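You operate a simulated robot arm through the tools that you are given. There is no shell and no other tool. Be economical: measure what you need, move in short steps, check, and stop when the job is done.

The job below is to be done with a simulated robot arm. You get a single attempt, and the scene is never put back.

TASK
Shut and bolt the shop door and show CLOSED on the sign.
Fine: turn the orange bar up before you shut the door.
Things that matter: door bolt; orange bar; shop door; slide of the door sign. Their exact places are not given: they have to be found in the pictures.

It is judged by the outcome, as a careful person would: the job done as asked, and still so three seconds after it is handed in. It fails if anything else is knocked over, pushed out of place, dropped, spilled or broken.

THE ROBOT
A 6-joint arm with a two-finger parallel gripper on a trunk, on a base that drives. Base frame: it is fixed to the floor where the robot stands at the start and does not move with it; the origin is under the middle of the robot, x ahead of it, y to its left, z up. Units: mm, rad, N and s.
With the tool pointing down near the work surface it reaches from about 100 to 720 mm from the robot's upright axis, wherever it stands. Its first joint turns from -2.897 to 2.897 rad. Places, roughly: door bolt [700, 800, 1200]; orange bar [500, -100, 700]; shop door [900, -100, 1000]; slide of the door sign [600, 1000, 1200]. Payload 3.91 kg.
Tool frame: the origin (TCP) lies between the finger pads and is the grasp point; the fingertips stand 30 mm ahead of it; z points along the fingers, y is the line along which they close. Largest opening 110 mm; finger width 20, thickness 10; the body of the gripper, 48 by 112 mm, starts 55 mm behind the TCP.
Orientation is that of the tool frame in the base frame, as a unit quaternion [w, x, y, z]. With the fingers straight down and closing along the base's y, the tool's x points along the base's -x, its y along +y and its z along -z.

THE INTERFACE
- The arm moves only by the tool drive_tool. Its argument "moves" is a list of rows, each an object of numbers (a shift or turn left out is 0, a gripper value left out holds the last): "fingers": the gripper command, from -1 (shut) to 1 (fully open), values between in proportion; "tx", "ty", "tz": the shift along the tool's x, y, z in units of 200 mm (1.0 is 200 mm); "wx", "wy", "wz": the turn, a rotation vector about the tool's x, y, z in units of 60 degrees (1.0 is 60 degrees). In form: [{"fingers": .., "tx": .., "ty": .., "tz": .., "wx": .., "wy": .., "wz": ..}, ...]. A call has 1 to 20 rows; each row is the pose to reach, as a shift and turn from the pose commanded when the call began, along the tool's axes at that moment. A call with a number of a shift or a turn outside -1 to 1 is refused whole. A row lasts 0.2 s, in which the tool goes at most 50 mm and 0.15 rad; a call with a longer step from one row to the next is refused whole, and so is a gripper value outside its range. Where a pose cannot be reached the arm comes as near as it can. A force on the tool above 70 N (or 10 N above the force at the start of the call, whichever is more), or a blocked arm, ends the call early, and 0.2 s more pass. Each finger travels about 45 mm/s and halts on what it meets, pressing with about 39 N; the grip force reading is that of the motor and also rises with nothing between the fingers. The clock runs only during rows and for 0.2 s after the last one: add rows that repeat a pose to give the fingers time. The reply holds the time, the measured pose of the TCP, the force on the tool along the base axes, the opening and the grip force, in the units named above and with some noise, with the torque about the TCP (base axes, N m) and any sound that the robot's microphone picked up.
- Cameras (640 x 400 px; columns grow to the right, rows downward): "scene" is now at [9.7, 177.7, 1547.9]; the picture's right is [0.35, -0.93, 0.00], its down [-0.75, -0.29, -0.59] and it looks along [0.55, 0.21, -0.81] (base axes); focal length 256 px, centre (320, 200). "wrist" rides on the gripper at [71, 22, -107] in the tool frame; the picture's right is [-0.29, 0.96, 0.00], its down [-0.76, -0.23, -0.61] and it looks along [-0.58, -0.18, 0.79] (tool axes); focal length 243 px, centre (320, 200).
- grab_frame(camera): a new picture of that camera. It takes no simulated time.
- slide_trunk(by): slides the trunk up (or, below 0, down) by that many mm; the arm and the scene camera ride with it, the base frame stays. It gives what a move gives, with no picture.
- roll_base(legs): drives the robot by 1 to 6 legs, each [ahead, left, turn to the left] in mm, mm and rad, along the robot's own axes; the way and the turn of a leg run together, so that a leg with both is an arc; at most 1500 mm and 3.142 rad a leg. The arm and the cameras ride along, it lands a little off, and it stops where it bumps. It gives what a move gives.
- head_to(pan, tilt): turns the head with the scene camera to pan (to the left, within 1.501 rad either way) and tilt (down, from -0.506 to 1.204), counted from straight ahead of the robot. It gives what a move gives.
- point_at(camera, pixels): for up to 12 pixels [column, row] of the newest picture of that camera ("zoom" is the newest enlarged one), the place [x, y, z] in the base frame of the surface seen there, good to about 3 mm. It takes no simulated time.
- close_up(camera, box): a new picture of the part [left, top, right, bottom] of that camera's present view, enlarged. It takes no simulated time.
- hand_in(): hands the job in; it is judged then, once.

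Keep the steps short. Do not move on a guess: measure, check each grasp and each placing, and mend mistakes. In all there are 80 turns and 60 pictures (those below and enlarged ones count). Leave the gripper open and the arm clear of the work at the hand-in unless told otherwise, and finish with a single line.

The tools are called after "Request:" by a JSON object that holds its "api" and its "payload". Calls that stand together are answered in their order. drive_tool: Moves the arm, as the interface text tells. Its arguments: {"type":"object","properties":{"moves":{"type":"array"}},"required":["moves"]} The other tools are called the same way: slide_trunk (by) slides the trunk up or down; roll_base (legs) drives the base; head_to (pan, tilt) turns the head that bears the scene camera; grab_frame (camera) takes a picture; point_at (camera, pixels) gives the place of the surface under pixels of a picture; close_up (camera, box) takes an enlarged picture of a part of a camera's view; hand_in () hands the job in.

At the start:

```text
clock: 0.0
eef_pos: [240.2, 317.1, 1000.0]
tcp_rot: [0.0, 0.0, 1.0, 0.0]
wrist_force: [-0.6, -0.1, -1.1]
wrist_torque: [0.0, 0.04, 0.01]
gripper_width: 110.1
finger_force: 0.2
trunk travel left (down, up): [-525.0, 65.0]
robot x, y, heading: [-0.1, -0.3, -0.001]
head pan, tilt: [0.363, 0.937]
```

scene: 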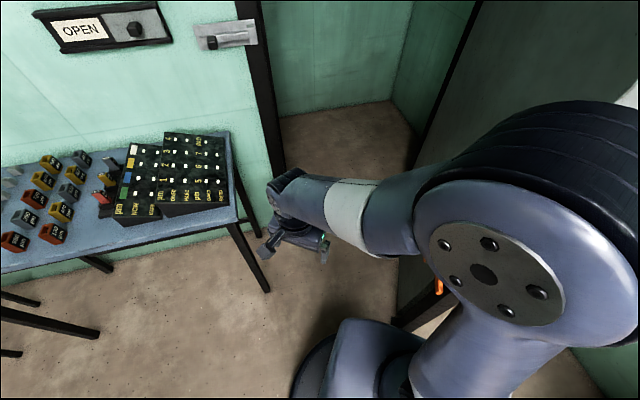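
wrist: 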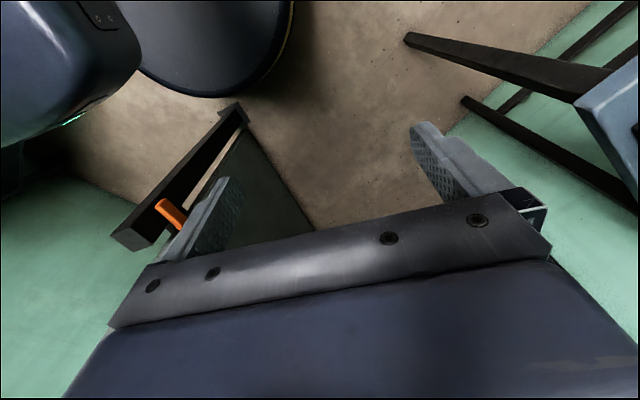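

The sign (OPEN) and the bolt are at the upper left, and the door stands open on the right behind the arm. I'll turn the head to the right for a better view of the door and the orange bar.

Request:
{"api": "head_to", "payload": {"pan": -0.3, "tilt": 0.6}}

Request:
{"api": "grab_frame", "payload": {"camera": "scene"}}

Request:
{"api": "head_to", "payload": {"pan": 0.6, "tilt": 0.4}}

Request:
{"api": "grab_frame", "payload": {"camera": "scene"}}

```text
clock: 1.0
eef_pos: [240.5, 317.9, 1000.0]
tcp_rot: [0.0, 0.0, 1.0, 0.0]
wrist_force: [0.3, -0.2, -0.5]
wrist_torque: [-0.01, 0.03, -0.02]
gripper_width: 110.0
finger_force: 0.1
trunk travel left (down, up): [-525.0, 65.0]
robot x, y, heading: [-2.2, 2.0, 0.0]
head pan, tilt: [-0.3, 0.6]
```

```text
57 pictures are left
```

scene: 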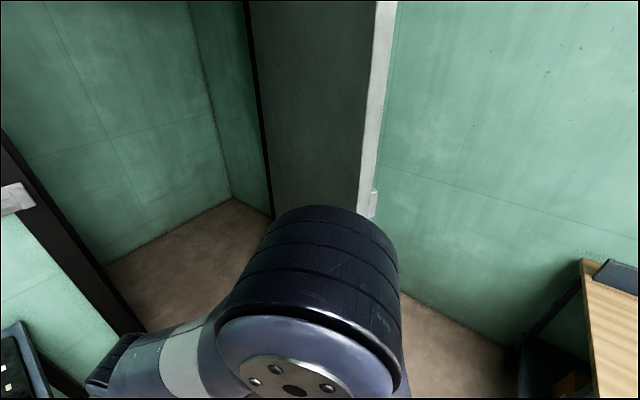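

```text
clock: 2.2
eef_pos: [241.0, 316.5, 1000.0]
tcp_rot: [0.0, 0.0, 1.0, -0.001]
wrist_force: [0.2, -0.3, -0.1]
wrist_torque: [-0.01, 0.01, 0.02]
gripper_width: 109.9
finger_force: 0.0
trunk travel left (down, up): [-525.0, 65.0]
robot x, y, heading: [-3.2, -0.2, -0.003]
head pan, tilt: [0.6, 0.4]
```

```text
56 pictures are left
```

scene: 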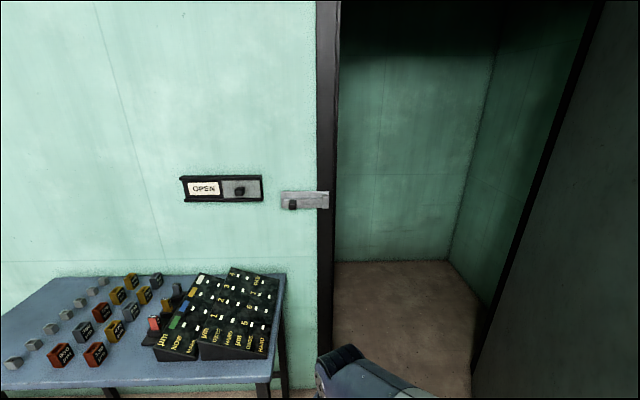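

The doorway, sign and bolt are in view. I'll measure the sign, bolt and door points, and the orange bar in the wrist view with an enlargement.

Request:
{"api": "point_at", "payload": {"camera": "scene", "pixels": [[205, 188], [240, 189], [184, 180], [262, 199], [292, 205], [310, 201], [328, 193], [318, 120], [338, 240], [472, 370], [600, 20], [620, 200]]}}

Request:
{"api": "close_up", "payload": {"camera": "wrist", "box": [80, 80, 320, 270]}}

Request:
{"api": "close_up", "payload": {"camera": "scene", "box": [170, 150, 350, 260]}}

```text
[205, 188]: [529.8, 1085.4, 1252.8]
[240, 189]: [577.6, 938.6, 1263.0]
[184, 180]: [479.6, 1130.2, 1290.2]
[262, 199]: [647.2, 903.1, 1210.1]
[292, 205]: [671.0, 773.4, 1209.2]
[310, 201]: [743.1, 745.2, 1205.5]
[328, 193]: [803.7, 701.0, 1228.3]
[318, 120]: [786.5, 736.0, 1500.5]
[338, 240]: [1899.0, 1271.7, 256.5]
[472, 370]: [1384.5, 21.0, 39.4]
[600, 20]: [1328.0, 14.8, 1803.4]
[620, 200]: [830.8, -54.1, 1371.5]
```

```text
2.11 times, centred on (200, 175) of wrist
```

zoom: 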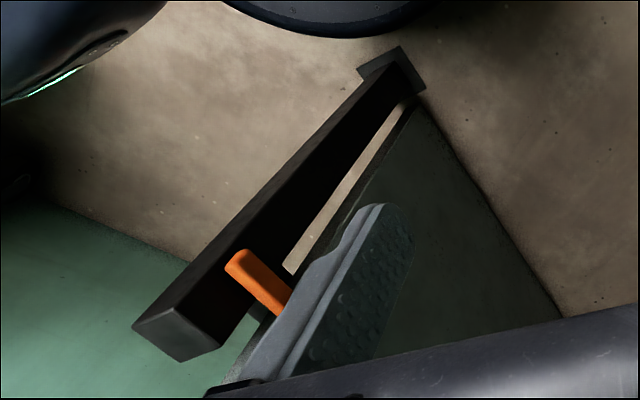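

```text
3.56 times, centred on (260, 205) of scene
```

zoom: 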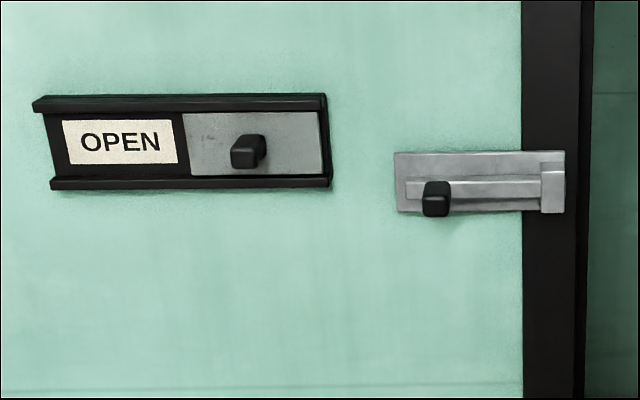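

Next I'll measure the orange bar, the post and the door edge from the wrist picture, and the sign and bolt parts from the enlarged picture.

Request:
{"api": "point_at", "payload": {"camera": "wrist", "pixels": [[160, 203], [170, 211], [183, 222], [135, 242], [125, 235], [148, 247], [232, 108], [235, 125], [200, 185], [190, 200], [235, 150], [270, 210]]}}

Request:
{"api": "point_at", "payload": {"camera": "zoom", "pixels": [[240, 152], [260, 140], [200, 150], [310, 140], [120, 140], [55, 150], [325, 175], [436, 200], [448, 185], [550, 190], [470, 188], [535, 300]]}}

```text
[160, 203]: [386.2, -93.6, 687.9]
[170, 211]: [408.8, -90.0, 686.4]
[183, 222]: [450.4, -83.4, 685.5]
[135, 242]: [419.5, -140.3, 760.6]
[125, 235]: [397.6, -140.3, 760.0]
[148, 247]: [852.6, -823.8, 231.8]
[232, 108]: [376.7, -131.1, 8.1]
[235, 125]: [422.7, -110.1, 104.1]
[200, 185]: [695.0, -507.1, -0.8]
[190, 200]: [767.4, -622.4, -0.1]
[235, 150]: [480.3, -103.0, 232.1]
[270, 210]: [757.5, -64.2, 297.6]
```

```text
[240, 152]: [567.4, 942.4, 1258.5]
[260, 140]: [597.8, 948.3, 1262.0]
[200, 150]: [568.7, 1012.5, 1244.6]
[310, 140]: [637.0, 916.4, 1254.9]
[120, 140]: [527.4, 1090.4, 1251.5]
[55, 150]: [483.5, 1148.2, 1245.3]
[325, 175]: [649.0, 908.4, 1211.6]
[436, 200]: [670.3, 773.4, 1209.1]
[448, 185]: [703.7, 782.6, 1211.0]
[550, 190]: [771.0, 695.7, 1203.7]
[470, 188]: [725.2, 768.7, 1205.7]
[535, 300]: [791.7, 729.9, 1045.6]
```

The bar sits on a post at about (400,-130), top at z 760. It runs along +x from x 386 to at least 450 at z 686, in front of the door's edge, so its free end has to go up. I'll start tilting the tool to point toward -y in two halves, while moving ahead.

Request:
{"api": "drive_tool", "payload": {"moves": [{"fingers": 1, "tx": -0.1, "wx": 0.125}, {"tx": -0.2, "wx": 0.25}, {"tx": -0.3, "wx": 0.375}, {"tx": -0.4, "wx": 0.5}, {"tx": -0.5, "wx": 0.625}, {"tx": -0.6, "wx": 0.75}, {"tx": -0.6, "wx": 0.75}]}}

Request:
{"api": "head_to", "payload": {"pan": -0.3, "tilt": 1.1}}

Request:
{"api": "grab_frame", "payload": {"camera": "scene"}}

Request:
{"api": "grab_frame", "payload": {"camera": "wrist"}}

```text
clock: 3.8
eef_pos: [361.5, 318.1, 1000.6]
tcp_rot: [0.0, 0.0, 0.924, -0.382]
wrist_force: [-0.3, -0.2, -0.4]
wrist_torque: [-0.02, -0.02, -0.01]
gripper_width: 110.0
finger_force: 0.0
trunk travel left (down, up): [-525.0, 65.0]
robot x, y, heading: [0.7, -3.1, 0.001]
head pan, tilt: [0.6, 0.4]
```

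```text
clock: 5.0
eef_pos: [361.0, 317.6, 1000.2]
tcp_rot: [-0.001, 0.0, 0.924, -0.383]
wrist_force: [-0.5, 0.2, -0.5]
wrist_torque: [0.06, -0.03, -0.01]
gripper_width: 110.3
finger_force: 0.1
trunk travel left (down, up): [-525.0, 65.0]
robot x, y, heading: [-2.5, -2.0, -0.003]
head pan, tilt: [-0.3, 1.1]
```

```text
53 pictures are left
```

scene: 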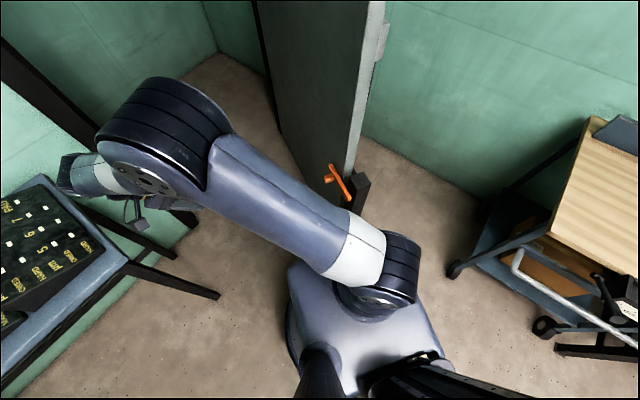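

```text
52 pictures are left
```

wrist: 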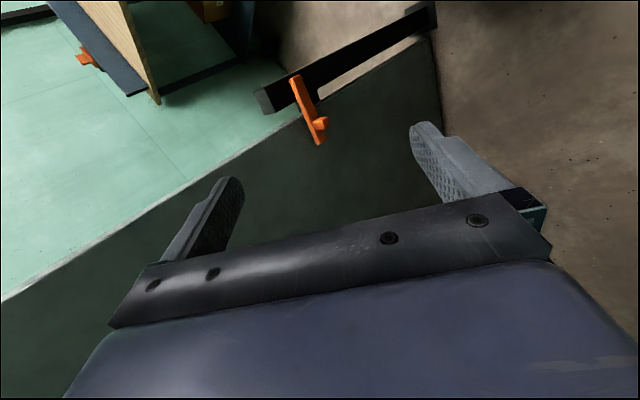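

Now both views show the bar clearly. It has a small peg at its free end and the door's free edge is beside it. I'll enlarge each view and measure.

Request:
{"api": "close_up", "payload": {"camera": "scene", "box": [300, 140, 400, 215]}}

Request:
{"api": "point_at", "payload": {"camera": "zoom", "pixels": [[180, 265], [220, 200], [200, 240], [260, 260], [310, 340], [390, 270], [430, 280], [300, 180], [230, 120], [330, 150]]}}

Request:
{"api": "close_up", "payload": {"camera": "wrist", "box": [250, 50, 370, 155]}}

Request:
{"api": "point_at", "payload": {"camera": "wrist", "pixels": [[295, 78], [300, 90], [308, 108], [314, 122], [322, 124], [318, 140], [265, 100], [290, 105], [330, 110], [300, 130]]}}

Request:
{"api": "point_at", "payload": {"camera": "scene", "pixels": [[340, 180], [360, 90], [370, 20], [384, 40], [290, 100], [260, 30], [60, 190], [130, 260], [215, 295], [80, 240]]}}

```text
5.33 times, centred on (350, 178) of scene
```

zoom: 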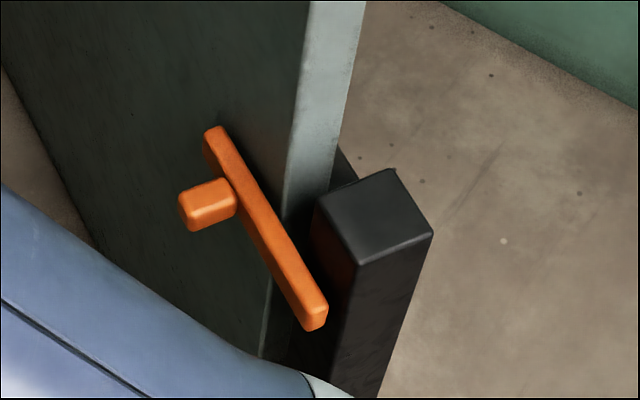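

```text
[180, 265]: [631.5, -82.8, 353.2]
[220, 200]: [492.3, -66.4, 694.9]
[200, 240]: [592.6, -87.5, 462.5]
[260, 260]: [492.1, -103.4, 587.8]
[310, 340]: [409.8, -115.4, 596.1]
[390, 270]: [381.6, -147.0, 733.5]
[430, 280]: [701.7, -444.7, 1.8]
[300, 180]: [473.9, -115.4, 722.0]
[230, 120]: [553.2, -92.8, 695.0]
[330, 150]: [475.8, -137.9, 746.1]
```

```text
3.81 times, centred on (310, 102) of wrist
```

zoom: 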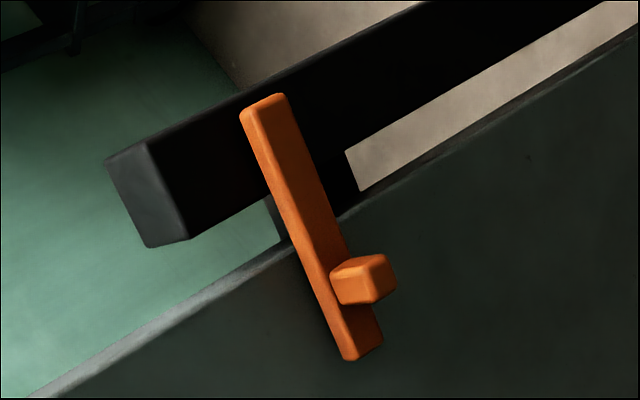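

```text
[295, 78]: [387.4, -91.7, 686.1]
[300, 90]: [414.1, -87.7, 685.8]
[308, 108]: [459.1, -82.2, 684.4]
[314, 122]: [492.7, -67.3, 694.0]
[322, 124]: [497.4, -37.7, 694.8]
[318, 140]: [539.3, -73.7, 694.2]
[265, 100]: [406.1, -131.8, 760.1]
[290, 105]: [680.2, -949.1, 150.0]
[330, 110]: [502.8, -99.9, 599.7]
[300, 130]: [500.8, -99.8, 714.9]
```

```text
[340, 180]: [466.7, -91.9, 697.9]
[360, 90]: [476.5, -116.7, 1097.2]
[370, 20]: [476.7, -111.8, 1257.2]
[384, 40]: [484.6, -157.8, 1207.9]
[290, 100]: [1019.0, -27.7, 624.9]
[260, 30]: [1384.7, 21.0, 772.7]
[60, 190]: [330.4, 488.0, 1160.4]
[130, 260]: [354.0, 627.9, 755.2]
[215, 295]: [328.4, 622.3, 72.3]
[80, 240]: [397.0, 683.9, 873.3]
```

The peg sticks out of the bar toward +y at about (500,-50,685). The bar's pivot should be on the post near x≈405. I'll finish tilting the tool to point along -y and come part way toward it.

Request:
{"api": "drive_tool", "payload": {"moves": [{"tx": -0.11, "tz": 0.165, "wx": 0.125}, {"tx": -0.22, "tz": 0.33, "wx": 0.25}, {"tx": -0.33, "tz": 0.495, "wx": 0.375}, {"tx": -0.44, "tz": 0.66, "wx": 0.5}, {"tx": -0.55, "tz": 0.825, "wx": 0.625}, {"tx": -0.645, "tz": 0.99, "wx": 0.75}, {"tx": -0.645, "tz": 0.99, "wx": 0.75}]}}

```text
clock: 6.6
eef_pos: [484.8, 164.1, 855.7]
tcp_rot: [0.002, -0.002, 0.709, -0.705]
wrist_force: [0.2, 0.1, 0.6]
wrist_torque: [0.02, 0.03, -0.04]
gripper_width: 109.9
finger_force: 0.1
out of reach, approached as far as the arm can: row 6, 7
trunk travel left (down, up): [-525.0, 65.0]
robot x, y, heading: [0.8, -3.0, -0.003]
head pan, tilt: [-0.3, 1.1]
```

It came close but reports out of reach. I'll look before lowering the trunk.

Request:
{"api": "grab_frame", "payload": {"camera": "scene"}}

Request:
{"api": "grab_frame", "payload": {"camera": "wrist"}}

```text
49 pictures are left
```

scene: 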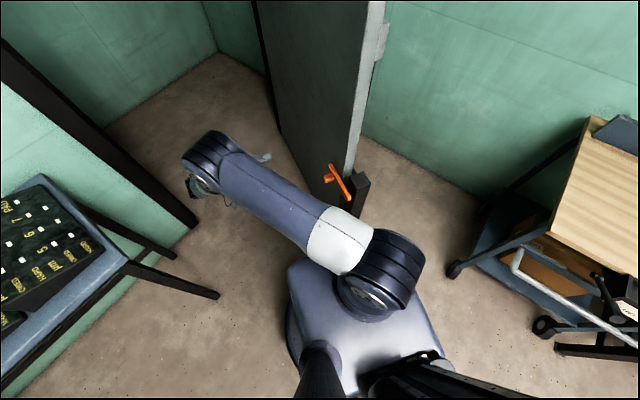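

```text
48 pictures are left
```

wrist: 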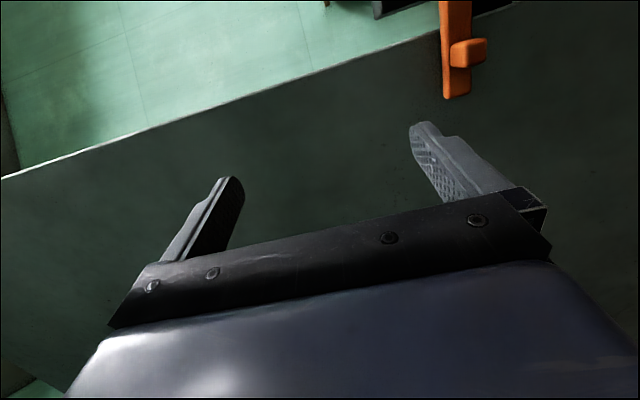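

The arm is nearly stretched. I'll drive the robot 200 mm left (the floor is clear, the nearest table leg is at y≈620) and lower the trunk 150.

Request:
{"api": "roll_base", "payload": {"legs": [[0, 200, 0]]}}

Request:
{"api": "slide_trunk", "payload": {"by": -150}}

```text
clock: 8.2
eef_pos: [482.0, 367.4, 856.7]
tcp_rot: [0.005, -0.004, 0.71, -0.705]
wrist_force: [-0.2, 0.1, -0.2]
wrist_torque: [-0.01, 0.0, 0.02]
gripper_width: 110.0
finger_force: 0.1
trunk travel left (down, up): [-525.0, 65.0]
robot x, y, heading: [1.5, 199.3, 0.004]
head pan, tilt: [-0.3, 1.1]
```

```text
clock: 10.0
eef_pos: [482.1, 367.4, 705.9]
tcp_rot: [0.005, -0.004, 0.71, -0.704]
wrist_force: [0.9, 0.3, -0.2]
wrist_torque: [-0.01, 0.0, -0.02]
gripper_width: 109.8
finger_force: 0.1
trunk travel left (down, up): [-375.0, 215.0]
robot x, y, heading: [-3.1, 200.1, 0.007]
head pan, tilt: [-0.3, 1.1]
```

Now I yaw the tool by 8° to square it to the bar and come 190 mm closer.

Request:
{"api": "drive_tool", "payload": {"moves": [{"tz": 0.2, "wy": -0.07}, {"tz": 0.4, "wy": -0.133}, {"tz": 0.6, "wy": -0.133}, {"tz": 0.8, "wy": -0.133}, {"tz": 0.95, "wy": -0.133}, {"tz": 0.95, "wy": -0.133}]}}

Request:
{"api": "grab_frame", "payload": {"camera": "wrist"}}

Request:
{"api": "grab_frame", "payload": {"camera": "scene"}}

```text
clock: 11.4
eef_pos: [484.5, 177.3, 705.7]
tcp_rot: [0.054, -0.054, 0.708, -0.702]
wrist_force: [-0.4, -0.5, 0.1]
wrist_torque: [-0.01, 0.01, 0.02]
gripper_width: 110.1
finger_force: 0.1
trunk travel left (down, up): [-375.0, 215.0]
robot x, y, heading: [-0.1, 200.4, 0.003]
head pan, tilt: [-0.3, 1.1]
```

```text
47 pictures are left
```

wrist: 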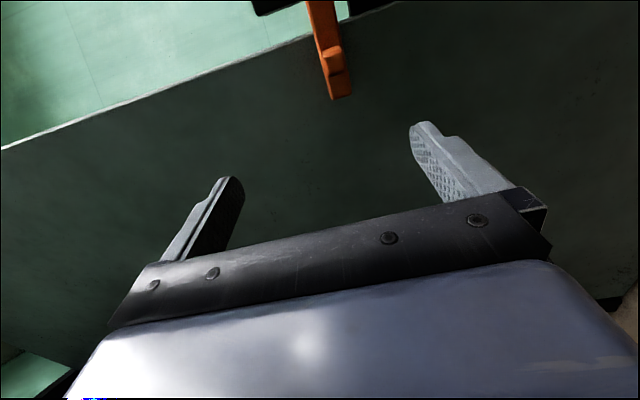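

```text
46 pictures are left
```

scene: 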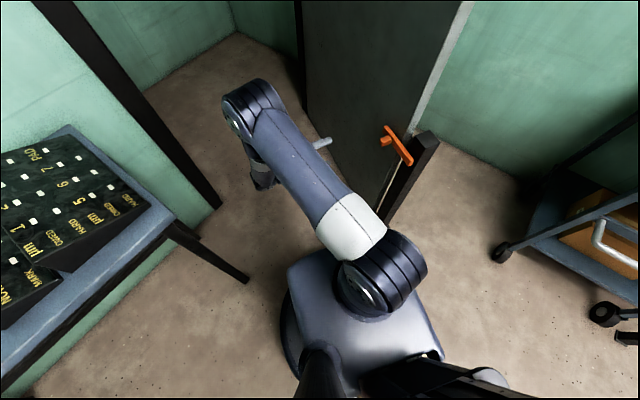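

I'll measure the peg precisely in an enlarged wrist view.

Request:
{"api": "close_up", "payload": {"camera": "wrist", "box": [280, 0, 400, 110]}}

```text
3.64 times, centred on (340, 55) of wrist
```

zoom: 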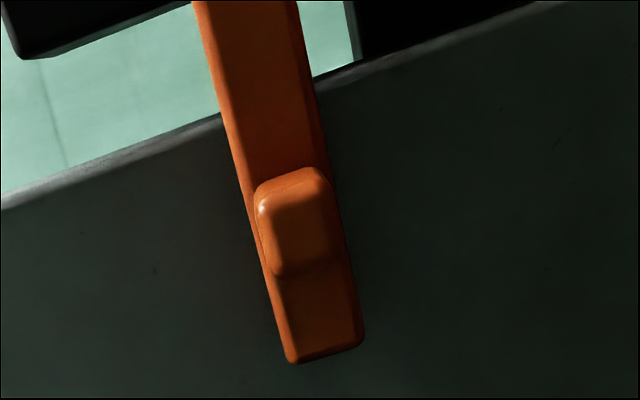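

Request:
{"api": "point_at", "payload": {"camera": "zoom", "pixels": [[290, 178], [262, 225], [296, 225], [328, 220], [300, 265], [290, 355], [356, 340], [325, 320], [240, 60], [300, 60], [260, 120]]}}

```text
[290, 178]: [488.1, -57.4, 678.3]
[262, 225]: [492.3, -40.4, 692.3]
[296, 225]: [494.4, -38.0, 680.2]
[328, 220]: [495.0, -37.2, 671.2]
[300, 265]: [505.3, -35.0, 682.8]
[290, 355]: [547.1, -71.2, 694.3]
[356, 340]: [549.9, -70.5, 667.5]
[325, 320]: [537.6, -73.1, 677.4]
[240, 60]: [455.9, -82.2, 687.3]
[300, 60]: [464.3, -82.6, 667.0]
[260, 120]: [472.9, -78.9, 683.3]
```

The peg's face is centred at (497,-36,681), 20 by 24 mm, about 38 mm long, rooted on the bar at y≈-75. I'll align and move in 150 mm.

Request:
{"api": "drive_tool", "payload": {"moves": [{"tx": 0.05, "ty": 0.06, "tz": 0.2}, {"tx": 0.1, "ty": 0.124, "tz": 0.4}, {"tx": 0.1, "ty": 0.124, "tz": 0.6}, {"tx": 0.1, "ty": 0.124, "tz": 0.75}, {"tx": 0.1, "ty": 0.124, "tz": 0.75}]}}

Request:
{"api": "grab_frame", "payload": {"camera": "wrist"}}

```text
clock: 12.6
eef_pos: [486.4, 26.6, 681.6]
tcp_rot: [0.053, -0.054, 0.707, -0.703]
wrist_force: [0.1, 0.5, -0.7]
wrist_torque: [0.0, -0.03, 0.03]
gripper_width: 109.9
finger_force: 0.1
trunk travel left (down, up): [-375.0, 215.0]
robot x, y, heading: [-1.9, 202.8, 0.004]
head pan, tilt: [-0.3, 1.1]
```

```text
44 pictures are left
```

wrist: 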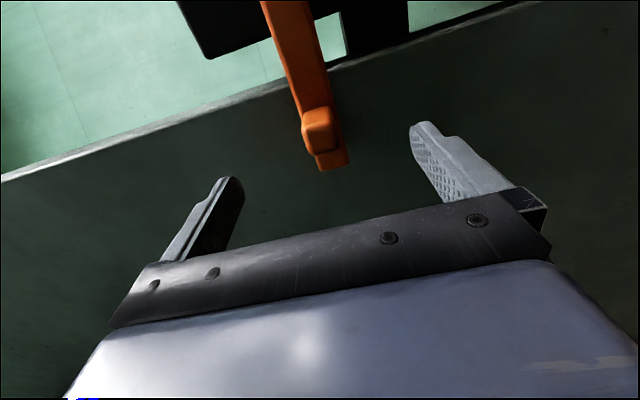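

That's aligned. I'll advance 57 mm and close on the peg.

Request:
{"api": "drive_tool", "payload": {"moves": [{"tz": 0.15}, {"tz": 0.285}, {"tz": 0.285}, {"tz": 0.285, "fingers": -1}, {"tz": 0.285}, {"tz": 0.285}, {"tz": 0.285}, {"tz": 0.285}, {"tz": 0.285}, {"tz": 0.285}]}}

Request:
{"api": "grab_frame", "payload": {"camera": "wrist"}}

```text
clock: 14.8
eef_pos: [495.3, -28.4, 679.5]
tcp_rot: [0.053, -0.054, 0.707, -0.703]
wrist_force: [-0.4, -0.4, 0.7]
wrist_torque: [-0.42, -0.02, -0.02]
gripper_width: 25.8
finger_force: 45.5
trunk travel left (down, up): [-375.0, 215.0]
robot x, y, heading: [-0.4, 198.8, 0.006]
head pan, tilt: [-0.3, 1.1]
```

```text
43 pictures are left
```

wrist: 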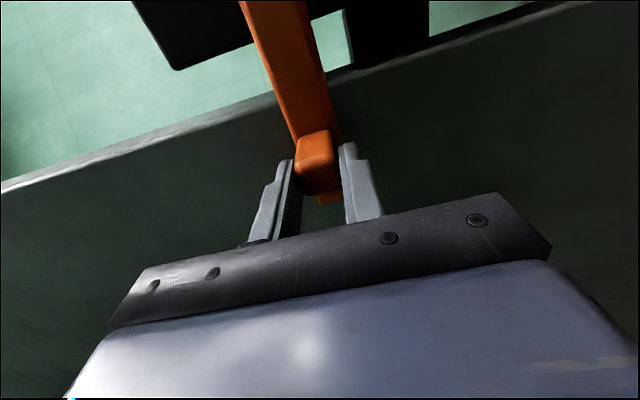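

The grip holds at 25.8 mm wide. I'll swing the bar up about the pivot, first 30° as a test.

Request:
{"api": "drive_tool", "payload": {"moves": [{"tx": 0.0039, "ty": -0.0594, "wz": 0.125}, {"tx": 0.0155, "ty": -0.1178, "wz": 0.25}, {"tx": 0.0346, "ty": -0.1741, "wz": 0.375}, {"tx": 0.061, "ty": -0.2275, "wz": 0.5}, {"tx": 0.061, "ty": -0.2275, "wz": 0.5}]}}

Request:
{"api": "grab_frame", "payload": {"camera": "wrist"}}

```text
clock: 16.0
eef_pos: [482.6, -29.6, 726.1]
tcp_rot: [0.234, 0.133, 0.696, -0.665]
wrist_force: [1.0, 3.9, 16.5]
wrist_torque: [-1.14, 1.16, 0.27]
gripper_width: 26.3
finger_force: 44.3
trunk travel left (down, up): [-375.0, 215.0]
robot x, y, heading: [-0.4, 200.3, 0.011]
head pan, tilt: [-0.3, 1.1]
```

```text
42 pictures are left
```

wrist: 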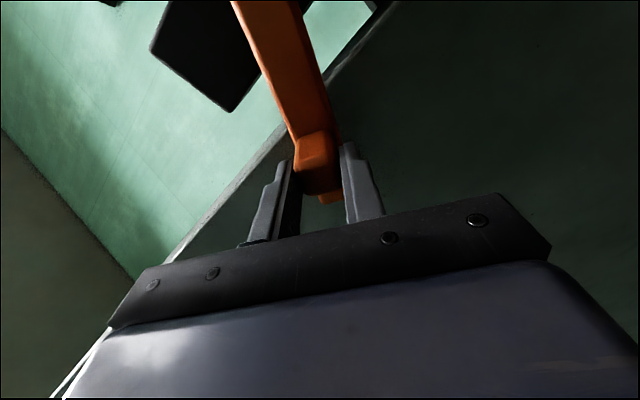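

The bar follows cleanly. I'll swing the remaining 60°.

Request:
{"api": "drive_tool", "payload": {"moves": [{"tx": 0.0039, "ty": -0.0594, "wz": 0.125}, {"tx": 0.0155, "ty": -0.1178, "wz": 0.25}, {"tx": 0.0346, "ty": -0.1741, "wz": 0.375}, {"tx": 0.061, "ty": -0.2275, "wz": 0.5}, {"tx": 0.094, "ty": -0.277, "wz": 0.625}, {"tx": 0.1333, "ty": -0.3217, "wz": 0.75}, {"tx": 0.178, "ty": -0.361, "wz": 0.875}, {"tx": 0.2275, "ty": -0.394, "wz": 1.0}, {"tx": 0.2275, "ty": -0.394, "wz": 1.0}]}}

Request:
{"api": "grab_frame", "payload": {"camera": "wrist"}}

Request:
{"api": "grab_frame", "payload": {"camera": "scene"}}

```text
clock: 18.2
eef_pos: [414.5, -41.9, 772.0]
tcp_rot: [0.526, 0.462, 0.545, -0.461]
wrist_force: [-6.0, 16.1, -7.8]
wrist_torque: [-0.57, 0.29, -0.57]
gripper_width: 28.3
finger_force: 45.2
out of reach, approached as far as the arm can: row 8, 9
trunk travel left (down, up): [-375.0, 215.0]
robot x, y, heading: [-2.2, 199.6, 0.009]
head pan, tilt: [-0.3, 1.1]
stopped in row 9: the force on the tool passed its limit (the readings are from after the stop); the commanded pose is now the measured one
```

```text
41 pictures are left
```

wrist: 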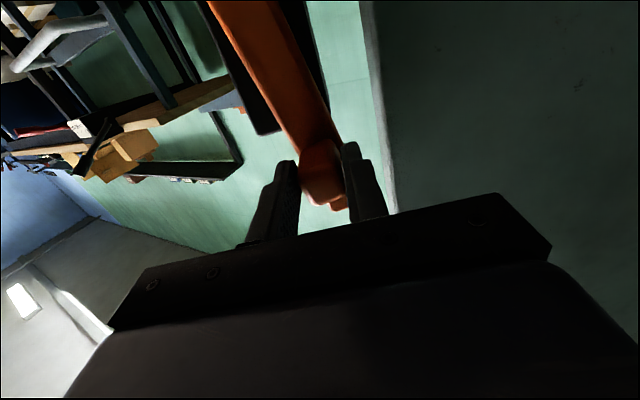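

```text
40 pictures are left
```

scene: 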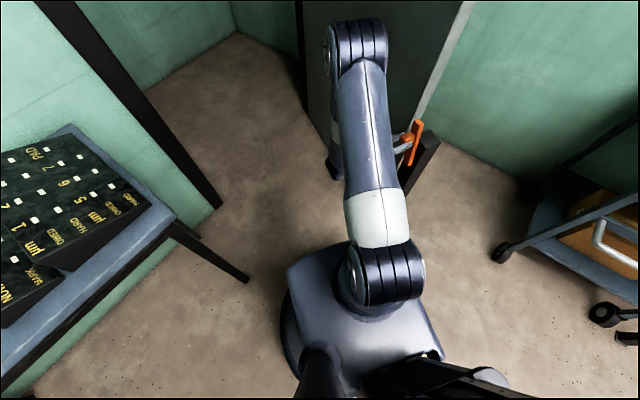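

The bar is nearly upright but the arm hit its reach limit. I'll release, back off along the tool, and look at the bar.

Request:
{"api": "drive_tool", "payload": {"moves": [{"fingers": 0}, {"fingers": 0}, {"fingers": 0}, {"fingers": 0}, {"fingers": 0}, {"tz": -0.2}, {"tz": -0.4}, {"tz": -0.5}]}}

Request:
{"api": "grab_frame", "payload": {"camera": "wrist"}}

Request:
{"api": "grab_frame", "payload": {"camera": "scene"}}

```text
clock: 20.0
eef_pos: [406.1, 55.6, 777.2]
tcp_rot: [0.525, 0.463, 0.544, -0.462]
wrist_force: [-0.3, 0.6, -0.2]
wrist_torque: [0.01, -0.01, 0.0]
gripper_width: 54.9
finger_force: 0.0
out of reach, approached as far as the arm can: row 6, 7, 8
trunk travel left (down, up): [-375.0, 215.0]
robot x, y, heading: [-1.1, 197.6, 0.005]
head pan, tilt: [-0.3, 1.1]
```

```text
39 pictures are left
```

wrist: 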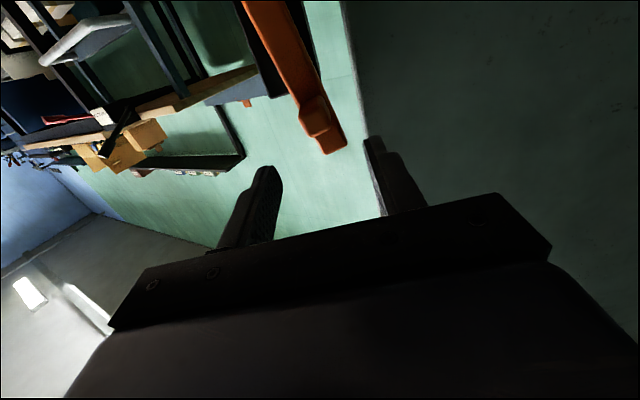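

```text
38 pictures are left
```

scene: 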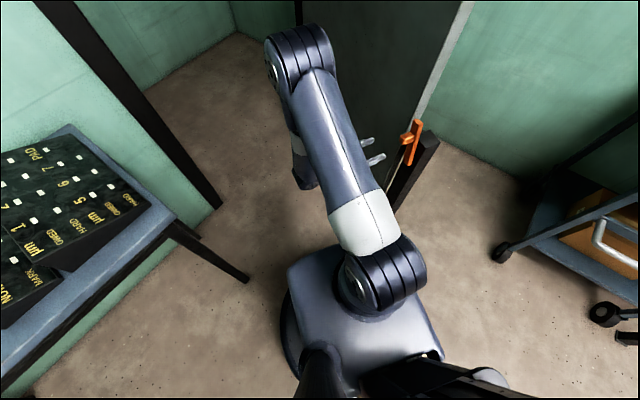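

The bar stays up on its own. I'll measure how upright it is.

Request:
{"api": "close_up", "payload": {"camera": "scene", "box": [380, 105, 460, 165]}}

Request:
{"api": "point_at", "payload": {"camera": "wrist", "pixels": [[338, 147], [326, 150], [285, 60], [275, 60], [262, 8], [300, 60], [253, 3], [318, 120]]}}

Request:
{"api": "point_at", "payload": {"camera": "zoom", "pixels": [[310, 125], [330, 120], [230, 240], [260, 240], [200, 280], [400, 240]]}}

```text
6.67 times, centred on (420, 135) of scene
```

zoom: 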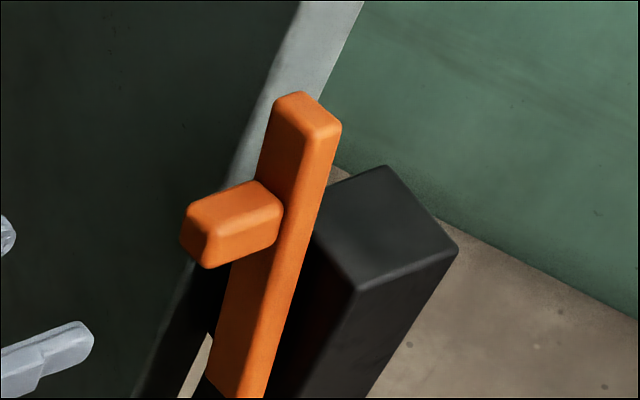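

```text
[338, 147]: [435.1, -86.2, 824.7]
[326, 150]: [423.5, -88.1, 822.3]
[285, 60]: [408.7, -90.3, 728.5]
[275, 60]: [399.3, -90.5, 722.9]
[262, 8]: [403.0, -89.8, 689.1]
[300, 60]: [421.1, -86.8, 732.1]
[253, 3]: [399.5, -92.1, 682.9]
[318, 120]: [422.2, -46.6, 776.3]
```

```text
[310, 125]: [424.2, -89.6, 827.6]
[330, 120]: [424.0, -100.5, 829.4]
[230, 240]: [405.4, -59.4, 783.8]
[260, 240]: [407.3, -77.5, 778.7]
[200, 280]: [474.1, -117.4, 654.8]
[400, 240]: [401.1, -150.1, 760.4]
```

The bar is about 11° short of vertical. I'll go back in with the fingers straddling the peg and push it toward -x by about 18 mm with the right finger.

Request:
{"api": "drive_tool", "payload": {"moves": [{"fingers": 0, "tz": 0.2}, {"tz": 0.4}, {"tz": 0.45}, {"tz": 0.45, "ty": -0.05}, {"tz": 0.45, "ty": -0.09}, {"tz": 0.45, "ty": -0.12}, {"tz": 0.45, "ty": -0.15}, {"tz": 0.45, "ty": -0.18}, {"tz": 0.45, "ty": -0.18}]}}

Request:
{"api": "close_up", "payload": {"camera": "scene", "box": [360, 95, 480, 185]}}

Request:
{"api": "grab_frame", "payload": {"camera": "wrist"}}

Request:
{"api": "point_at", "payload": {"camera": "wrist", "pixels": [[338, 187], [320, 187], [285, 60], [275, 60], [262, 20]]}}

```text
clock: 22.0
eef_pos: [404.9, -38.8, 788.2]
tcp_rot: [0.525, 0.463, 0.544, -0.462]
wrist_force: [0.6, 0.2, 0.4]
wrist_torque: [0.02, 0.0, -0.01]
gripper_width: 55.1
finger_force: 0.0
out of reach, approached as far as the arm can: row 5, 6, 7, 8, 9
trunk travel left (down, up): [-375.0, 215.0]
robot x, y, heading: [-1.2, 197.7, 0.011]
head pan, tilt: [-0.3, 1.1]
```

```text
4.44 times, centred on (420, 140) of scene
```

zoom: 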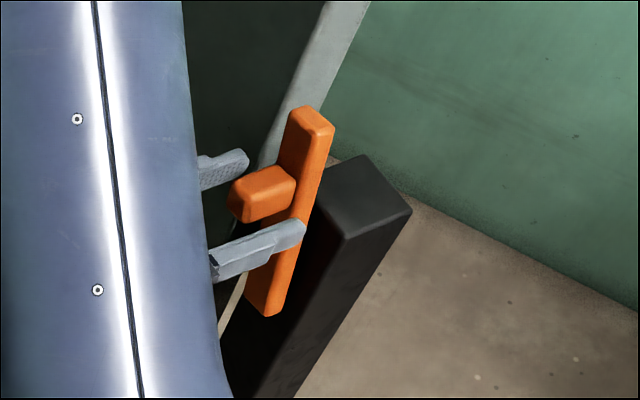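

```text
35 pictures are left
```

wrist: 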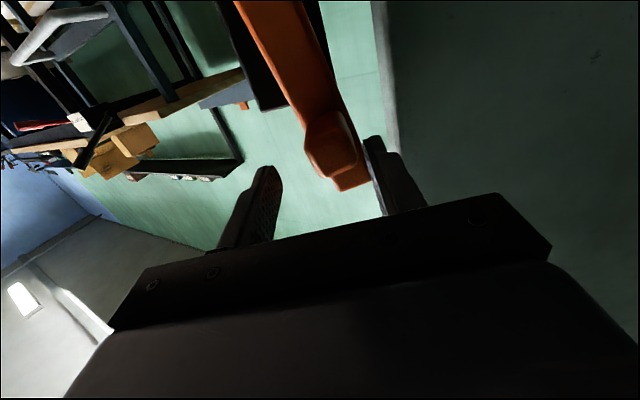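

```text
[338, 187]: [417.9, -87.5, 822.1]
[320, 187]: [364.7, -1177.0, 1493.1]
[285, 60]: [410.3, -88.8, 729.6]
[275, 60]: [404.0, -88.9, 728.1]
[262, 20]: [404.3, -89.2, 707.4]
```

The arm won't go further toward -x, with the finger now touching the peg. I'll back the base 22 mm instead, carrying the finger along.

Request:
{"api": "roll_base", "payload": {"legs": [[-22, 0, 0]]}}

Request:
{"api": "grab_frame", "payload": {"camera": "wrist"}}

Request:
{"api": "point_at", "payload": {"camera": "wrist", "pixels": [[340, 190], [350, 185], [330, 185], [285, 60], [275, 60], [295, 60], [262, 20]]}}

```text
clock: 22.8
eef_pos: [383.4, -37.8, 786.6]
tcp_rot: [0.526, 0.463, 0.544, -0.462]
wrist_force: [0.3, -0.3, -0.1]
wrist_torque: [0.0, -0.01, -0.01]
gripper_width: 54.8
finger_force: 0.0
trunk travel left (down, up): [-375.0, 215.0]
robot x, y, heading: [-22.8, 199.6, 0.008]
head pan, tilt: [-0.3, 1.1]
```

```text
34 pictures are left
```

wrist: 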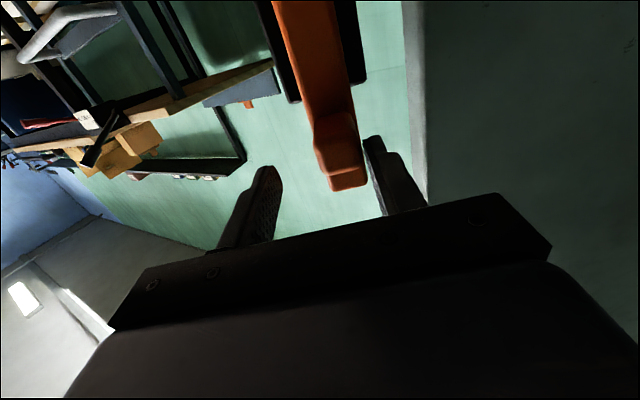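

```text
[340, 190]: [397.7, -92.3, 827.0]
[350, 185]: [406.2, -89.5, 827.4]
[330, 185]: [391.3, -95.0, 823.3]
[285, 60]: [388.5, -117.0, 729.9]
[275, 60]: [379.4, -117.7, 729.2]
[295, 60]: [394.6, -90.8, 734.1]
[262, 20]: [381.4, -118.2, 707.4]
```

The bar is now vertical (top centre x≈399, pivot x≈401). I'll withdraw along the tool and raise the trunk.

Request:
{"api": "drive_tool", "payload": {"moves": [{"tz": -0.2}, {"tz": -0.4}, {"tz": -0.6}, {"tz": -0.8}, {"tz": -0.95}, {"tz": -0.95}]}}

Request:
{"api": "slide_trunk", "payload": {"by": 200}}

Request:
{"api": "grab_frame", "payload": {"camera": "scene"}}

```text
clock: 24.2
eef_pos: [356.6, 152.2, 791.4]
tcp_rot: [0.525, 0.463, 0.545, -0.462]
wrist_force: [-0.7, -0.1, 0.3]
wrist_torque: [-0.01, -0.01, 0.04]
gripper_width: 55.0
finger_force: 0.1
out of reach, approached as far as the arm can: row 1, 2, 3
trunk travel left (down, up): [-375.0, 215.0]
robot x, y, heading: [-24.9, 198.4, 0.005]
head pan, tilt: [-0.3, 1.1]
```

```text
clock: 26.4
eef_pos: [355.7, 152.1, 992.6]
tcp_rot: [0.526, 0.462, 0.546, -0.461]
wrist_force: [0.2, -0.1, 0.7]
wrist_torque: [0.01, -0.01, 0.0]
gripper_width: 54.9
finger_force: 0.0
trunk travel left (down, up): [-575.0, 15.0]
robot x, y, heading: [-23.2, 201.1, 0.006]
head pan, tilt: [-0.3, 1.1]
```

```text
33 pictures are left
```

scene: 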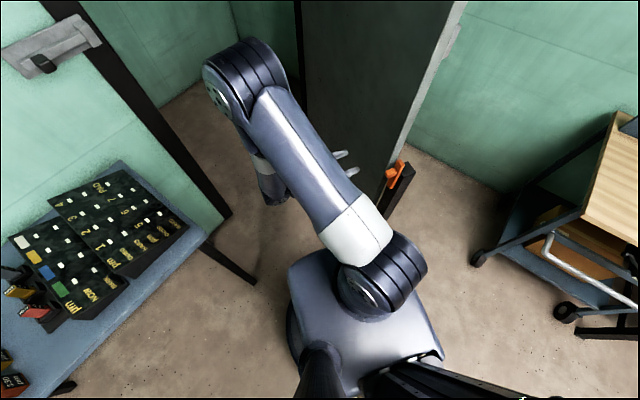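

Next I turn the hand from pointing at -y to pointing at +x, in two halves, moving ahead a bit to keep the wrist clear of the robot body.

Request:
{"api": "drive_tool", "payload": {"moves": [{"fingers": 1, "ty": 0.1, "wx": -0.125}, {"ty": 0.2, "wx": -0.25}, {"ty": 0.3, "wx": -0.375}, {"ty": 0.4, "wx": -0.5}, {"ty": 0.5, "wx": -0.625}, {"ty": 0.5, "wx": -0.75}, {"ty": 0.5, "wx": -0.75}]}}

Request:
{"api": "drive_tool", "payload": {"moves": [{"wx": -0.125}, {"wx": -0.25}, {"wx": -0.375}, {"wx": -0.5}, {"wx": -0.625}, {"wx": -0.733}, {"wx": -0.733}]}}

```text
clock: 27.9
eef_pos: [492.0, 181.3, 1021.1]
tcp_rot: [0.661, 0.226, 0.681, -0.219]
wrist_force: [-0.6, 0.8, -0.3]
wrist_torque: [-0.02, 0.04, 0.03]
gripper_width: 109.8
finger_force: 0.1
out of reach, approached as far as the arm can: row 2, 3, 4, 5, 6, 7
trunk travel left (down, up): [-575.0, 15.0]
robot x, y, heading: [-25.1, 201.5, 0.006]
head pan, tilt: [-0.3, 1.1]
```

```text
clock: 29.6
eef_pos: [503.3, 311.2, 1066.3]
tcp_rot: [0.693, -0.051, 0.719, -0.005]
wrist_force: [0.7, 1.5, -0.2]
wrist_torque: [0.02, 0.02, -0.11]
gripper_width: 109.9
finger_force: 0.1
out of reach, approached as far as the arm can: row 1, 2, 3, 4, 5, 6, 7
trunk travel left (down, up): [-575.0, 15.0]
robot x, y, heading: [-20.6, 199.1, 0.008]
head pan, tilt: [-0.3, 1.1]
```

The hand now points along +x. I'll look at the configuration.

Request:
{"api": "grab_frame", "payload": {"camera": "scene"}}

Request:
{"api": "point_at", "payload": {"camera": "scene", "pixels": [[292, 270], [290, 330], [320, 258], [440, 350], [400, 262], [370, 310], [395, 180], [405, 165], [475, 258]]}}

```text
32 pictures are left
```

scene: 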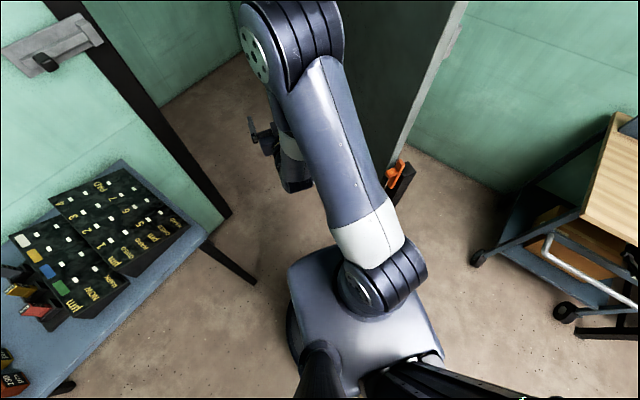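

```text
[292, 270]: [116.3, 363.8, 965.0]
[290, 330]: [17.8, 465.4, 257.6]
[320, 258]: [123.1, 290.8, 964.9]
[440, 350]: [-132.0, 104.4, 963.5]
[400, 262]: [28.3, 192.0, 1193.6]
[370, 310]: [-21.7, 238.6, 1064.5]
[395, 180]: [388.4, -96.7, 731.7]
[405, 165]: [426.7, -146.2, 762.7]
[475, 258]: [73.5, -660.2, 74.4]
```

The base radius is about 270, so there is room. I'll back 120 mm and then shift right 430 mm, so the hand points at the door's free edge from in front, at z≈1066, above the bar.

Request:
{"api": "roll_base", "payload": {"legs": [[-120, 0, 0], [0, -430, 0]]}}

Request:
{"api": "grab_frame", "payload": {"camera": "wrist"}}

Request:
{"api": "grab_frame", "payload": {"camera": "scene"}}

```text
clock: 33.0
eef_pos: [391.2, -123.3, 1065.6]
tcp_rot: [0.693, -0.053, 0.719, 0.0]
wrist_force: [0.1, 0.5, 0.1]
wrist_torque: [0.03, -0.04, -0.03]
gripper_width: 110.3
finger_force: 0.1
trunk travel left (down, up): [-575.0, 15.0]
robot x, y, heading: [-139.4, -232.9, 0.017]
head pan, tilt: [-0.3, 1.1]
```

```text
31 pictures are left
```

wrist: 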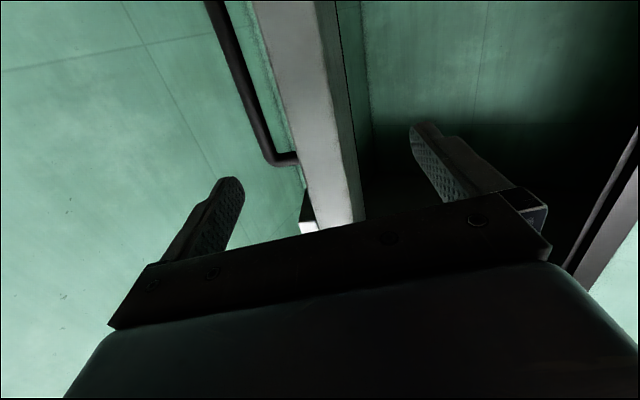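

```text
30 pictures are left
```

scene: 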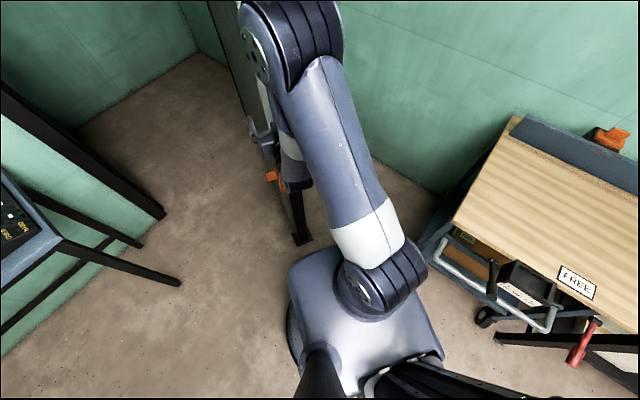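

The door edge is between the fingers, and a dark bent pipe, probably a pull handle, is on the door's -y face. I'll measure these.

Request:
{"api": "point_at", "payload": {"camera": "wrist", "pixels": [[222, 50], [245, 110], [268, 155], [290, 160], [300, 60], [325, 150], [340, 200], [345, 60], [310, 226], [272, 60]]}}

```text
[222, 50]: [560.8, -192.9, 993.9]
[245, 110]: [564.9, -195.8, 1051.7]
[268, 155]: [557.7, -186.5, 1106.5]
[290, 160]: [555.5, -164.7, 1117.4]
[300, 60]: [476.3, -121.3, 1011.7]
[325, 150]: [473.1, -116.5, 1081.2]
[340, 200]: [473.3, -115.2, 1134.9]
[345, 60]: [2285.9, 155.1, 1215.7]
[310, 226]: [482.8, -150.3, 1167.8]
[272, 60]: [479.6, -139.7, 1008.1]
```

The door edge is 40 mm thick (y -142 to -103), with a handle at x≈560, y≈-193. I'll narrow the fingers to about 66 mm and roll ahead 95 mm, so they straddle the edge, short of the handle.

Request:
{"api": "drive_tool", "payload": {"moves": [{"fingers": 0.2}, {"fingers": 0.2}, {"fingers": 0.2}, {"fingers": 0.2}]}}

Request:
{"api": "roll_base", "payload": {"legs": [[95, 0, 0]]}}

Request:
{"api": "grab_frame", "payload": {"camera": "wrist"}}

```text
clock: 34.0
eef_pos: [390.9, -124.2, 1065.2]
tcp_rot: [0.693, -0.053, 0.719, -0.001]
wrist_force: [0.5, -0.2, 0.5]
wrist_torque: [-0.02, 0.0, 0.01]
gripper_width: 65.8
finger_force: 0.0
trunk travel left (down, up): [-575.0, 15.0]
robot x, y, heading: [-139.3, -232.6, 0.014]
head pan, tilt: [-0.3, 1.1]
```

```text
clock: 35.2
eef_pos: [487.5, -121.4, 1064.9]
tcp_rot: [0.692, -0.055, 0.719, 0.0]
wrist_force: [-0.3, -0.9, -0.6]
wrist_torque: [0.0, 0.03, 0.01]
gripper_width: 66.0
finger_force: 0.1
trunk travel left (down, up): [-575.0, 15.0]
robot x, y, heading: [-40.1, -233.8, 0.015]
head pan, tilt: [-0.3, 1.1]
```

```text
29 pictures are left
```

wrist: 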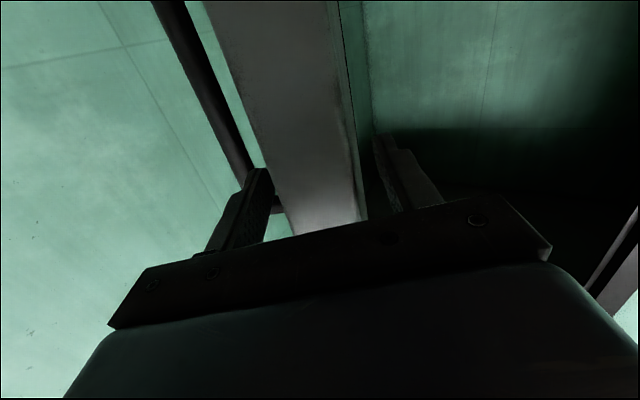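

The fingers straddle the door edge. I'll roll the robot on an arc about the hinge (≈(1330,10)), one 0.1 rad leg first.

Request:
{"api": "roll_base", "payload": {"legs": [[-22, 137, -0.1]]}}

Request:
{"api": "grab_frame", "payload": {"camera": "wrist"}}

Request:
{"api": "point_at", "payload": {"camera": "wrist", "pixels": [[300, 60], [320, 150], [335, 200], [200, 80]]}}

```text
clock: 36.5
eef_pos: [478.1, -40.2, 1066.3]
tcp_rot: [0.692, -0.017, 0.721, -0.036]
wrist_force: [0.3, -0.3, 0.0]
wrist_torque: [0.0, 0.0, 0.03]
gripper_width: 65.9
finger_force: 0.0
trunk travel left (down, up): [-575.0, 15.0]
robot x, y, heading: [-59.4, -93.5, -0.089]
head pan, tilt: [-0.3, 1.1]
```

```text
28 pictures are left
```

wrist: 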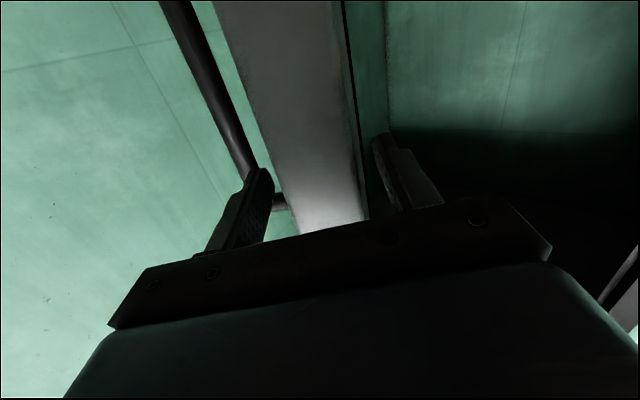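

```text
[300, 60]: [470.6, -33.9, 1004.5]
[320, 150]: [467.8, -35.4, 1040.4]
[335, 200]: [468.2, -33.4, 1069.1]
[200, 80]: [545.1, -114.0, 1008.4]
```

The door follows. I'll continue the arc another 0.35 rad, after which the base stays about 90 mm clear of the table leg.

Request:
{"api": "roll_base", "payload": {"legs": [[-20, 137, -0.1], [-20, 137, -0.1], [-20, 137, -0.1], [-10, 68, -0.05]]}}

Request:
{"api": "grab_frame", "payload": {"camera": "wrist"}}

Request:
{"api": "grab_frame", "payload": {"camera": "scene"}}

```text
clock: 40.2
eef_pos: [520.6, 252.0, 1066.0]
tcp_rot: [0.675, 0.108, 0.713, -0.156]
wrist_force: [0.5, -0.7, 0.9]
wrist_torque: [0.0, 0.05, 0.0]
gripper_width: 66.2
finger_force: 0.1
trunk travel left (down, up): [-575.0, 15.0]
robot x, y, heading: [-1.8, 381.8, -0.437]
head pan, tilt: [-0.3, 1.1]
```

```text
27 pictures are left
```

wrist: 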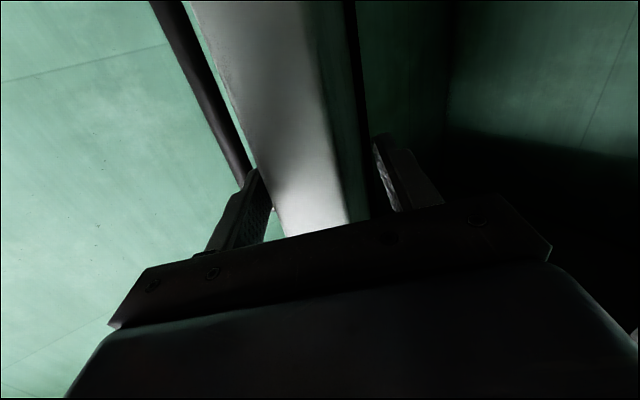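

```text
26 pictures are left
```

scene: 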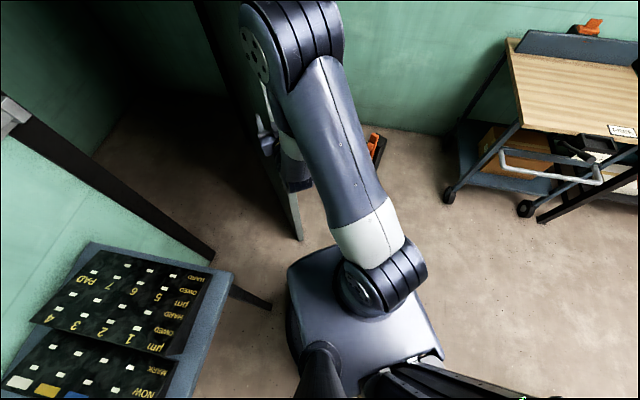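

The door is about 24° along, with its edge near (510,250). Going further this way would bring the base to the table, so I'll finish by the pull handle from the room side. First I back off the edge, turn to heading 0, and shift right.

Request:
{"api": "roll_base", "payload": {"legs": [[-110, 0, 0], [0, 0, 0.43], [0, -375, 0]]}}

Request:
{"api": "grab_frame", "payload": {"camera": "wrist"}}

Request:
{"api": "point_at", "payload": {"camera": "wrist", "pixels": [[320, 100], [320, 200], [280, 100], [250, 150], [360, 100], [350, 180]]}}

```text
clock: 44.7
eef_pos: [424.0, 156.8, 1066.1]
tcp_rot: [0.693, -0.048, 0.719, -0.005]
wrist_force: [0.1, 0.5, -0.8]
wrist_torque: [0.05, 0.01, 0.01]
gripper_width: 65.9
finger_force: 0.1
trunk travel left (down, up): [-575.0, 15.0]
robot x, y, heading: [-104.7, 59.8, -0.009]
head pan, tilt: [-0.3, 1.1]
```

```text
25 pictures are left
```

wrist: 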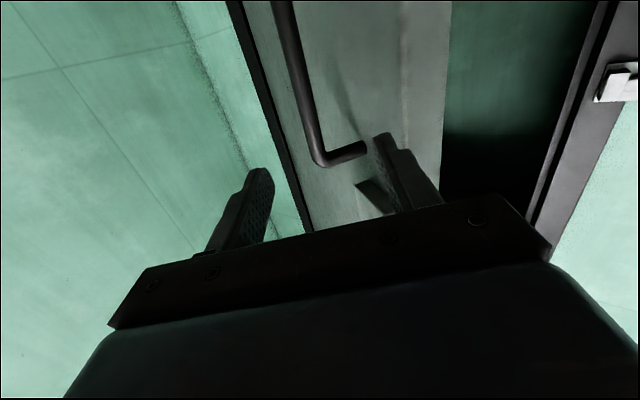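

```text
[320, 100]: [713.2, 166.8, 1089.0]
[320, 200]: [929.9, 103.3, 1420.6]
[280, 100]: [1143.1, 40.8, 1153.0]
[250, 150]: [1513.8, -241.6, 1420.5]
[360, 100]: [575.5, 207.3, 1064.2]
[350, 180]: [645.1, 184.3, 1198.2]
```

The handle is in clear view. I'll measure it.

Request:
{"api": "point_at", "payload": {"camera": "wrist", "pixels": [[285, 20], [295, 60], [304, 100], [312, 135], [320, 158], [340, 153], [362, 148], [275, 60], [345, 60], [430, 100]]}}

Request:
{"api": "close_up", "payload": {"camera": "wrist", "box": [240, 0, 480, 160]}}

```text
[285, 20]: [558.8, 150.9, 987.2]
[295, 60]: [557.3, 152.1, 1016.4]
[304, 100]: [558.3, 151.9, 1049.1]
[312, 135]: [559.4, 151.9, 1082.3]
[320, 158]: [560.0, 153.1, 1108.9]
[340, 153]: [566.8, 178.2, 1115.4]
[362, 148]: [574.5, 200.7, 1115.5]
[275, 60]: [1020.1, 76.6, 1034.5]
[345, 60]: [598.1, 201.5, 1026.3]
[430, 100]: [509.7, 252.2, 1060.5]
```

```text
2.50 times, centred on (360, 80) of wrist
```

zoom: 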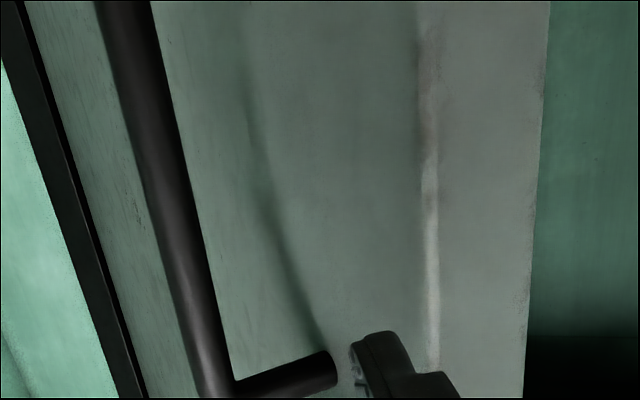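

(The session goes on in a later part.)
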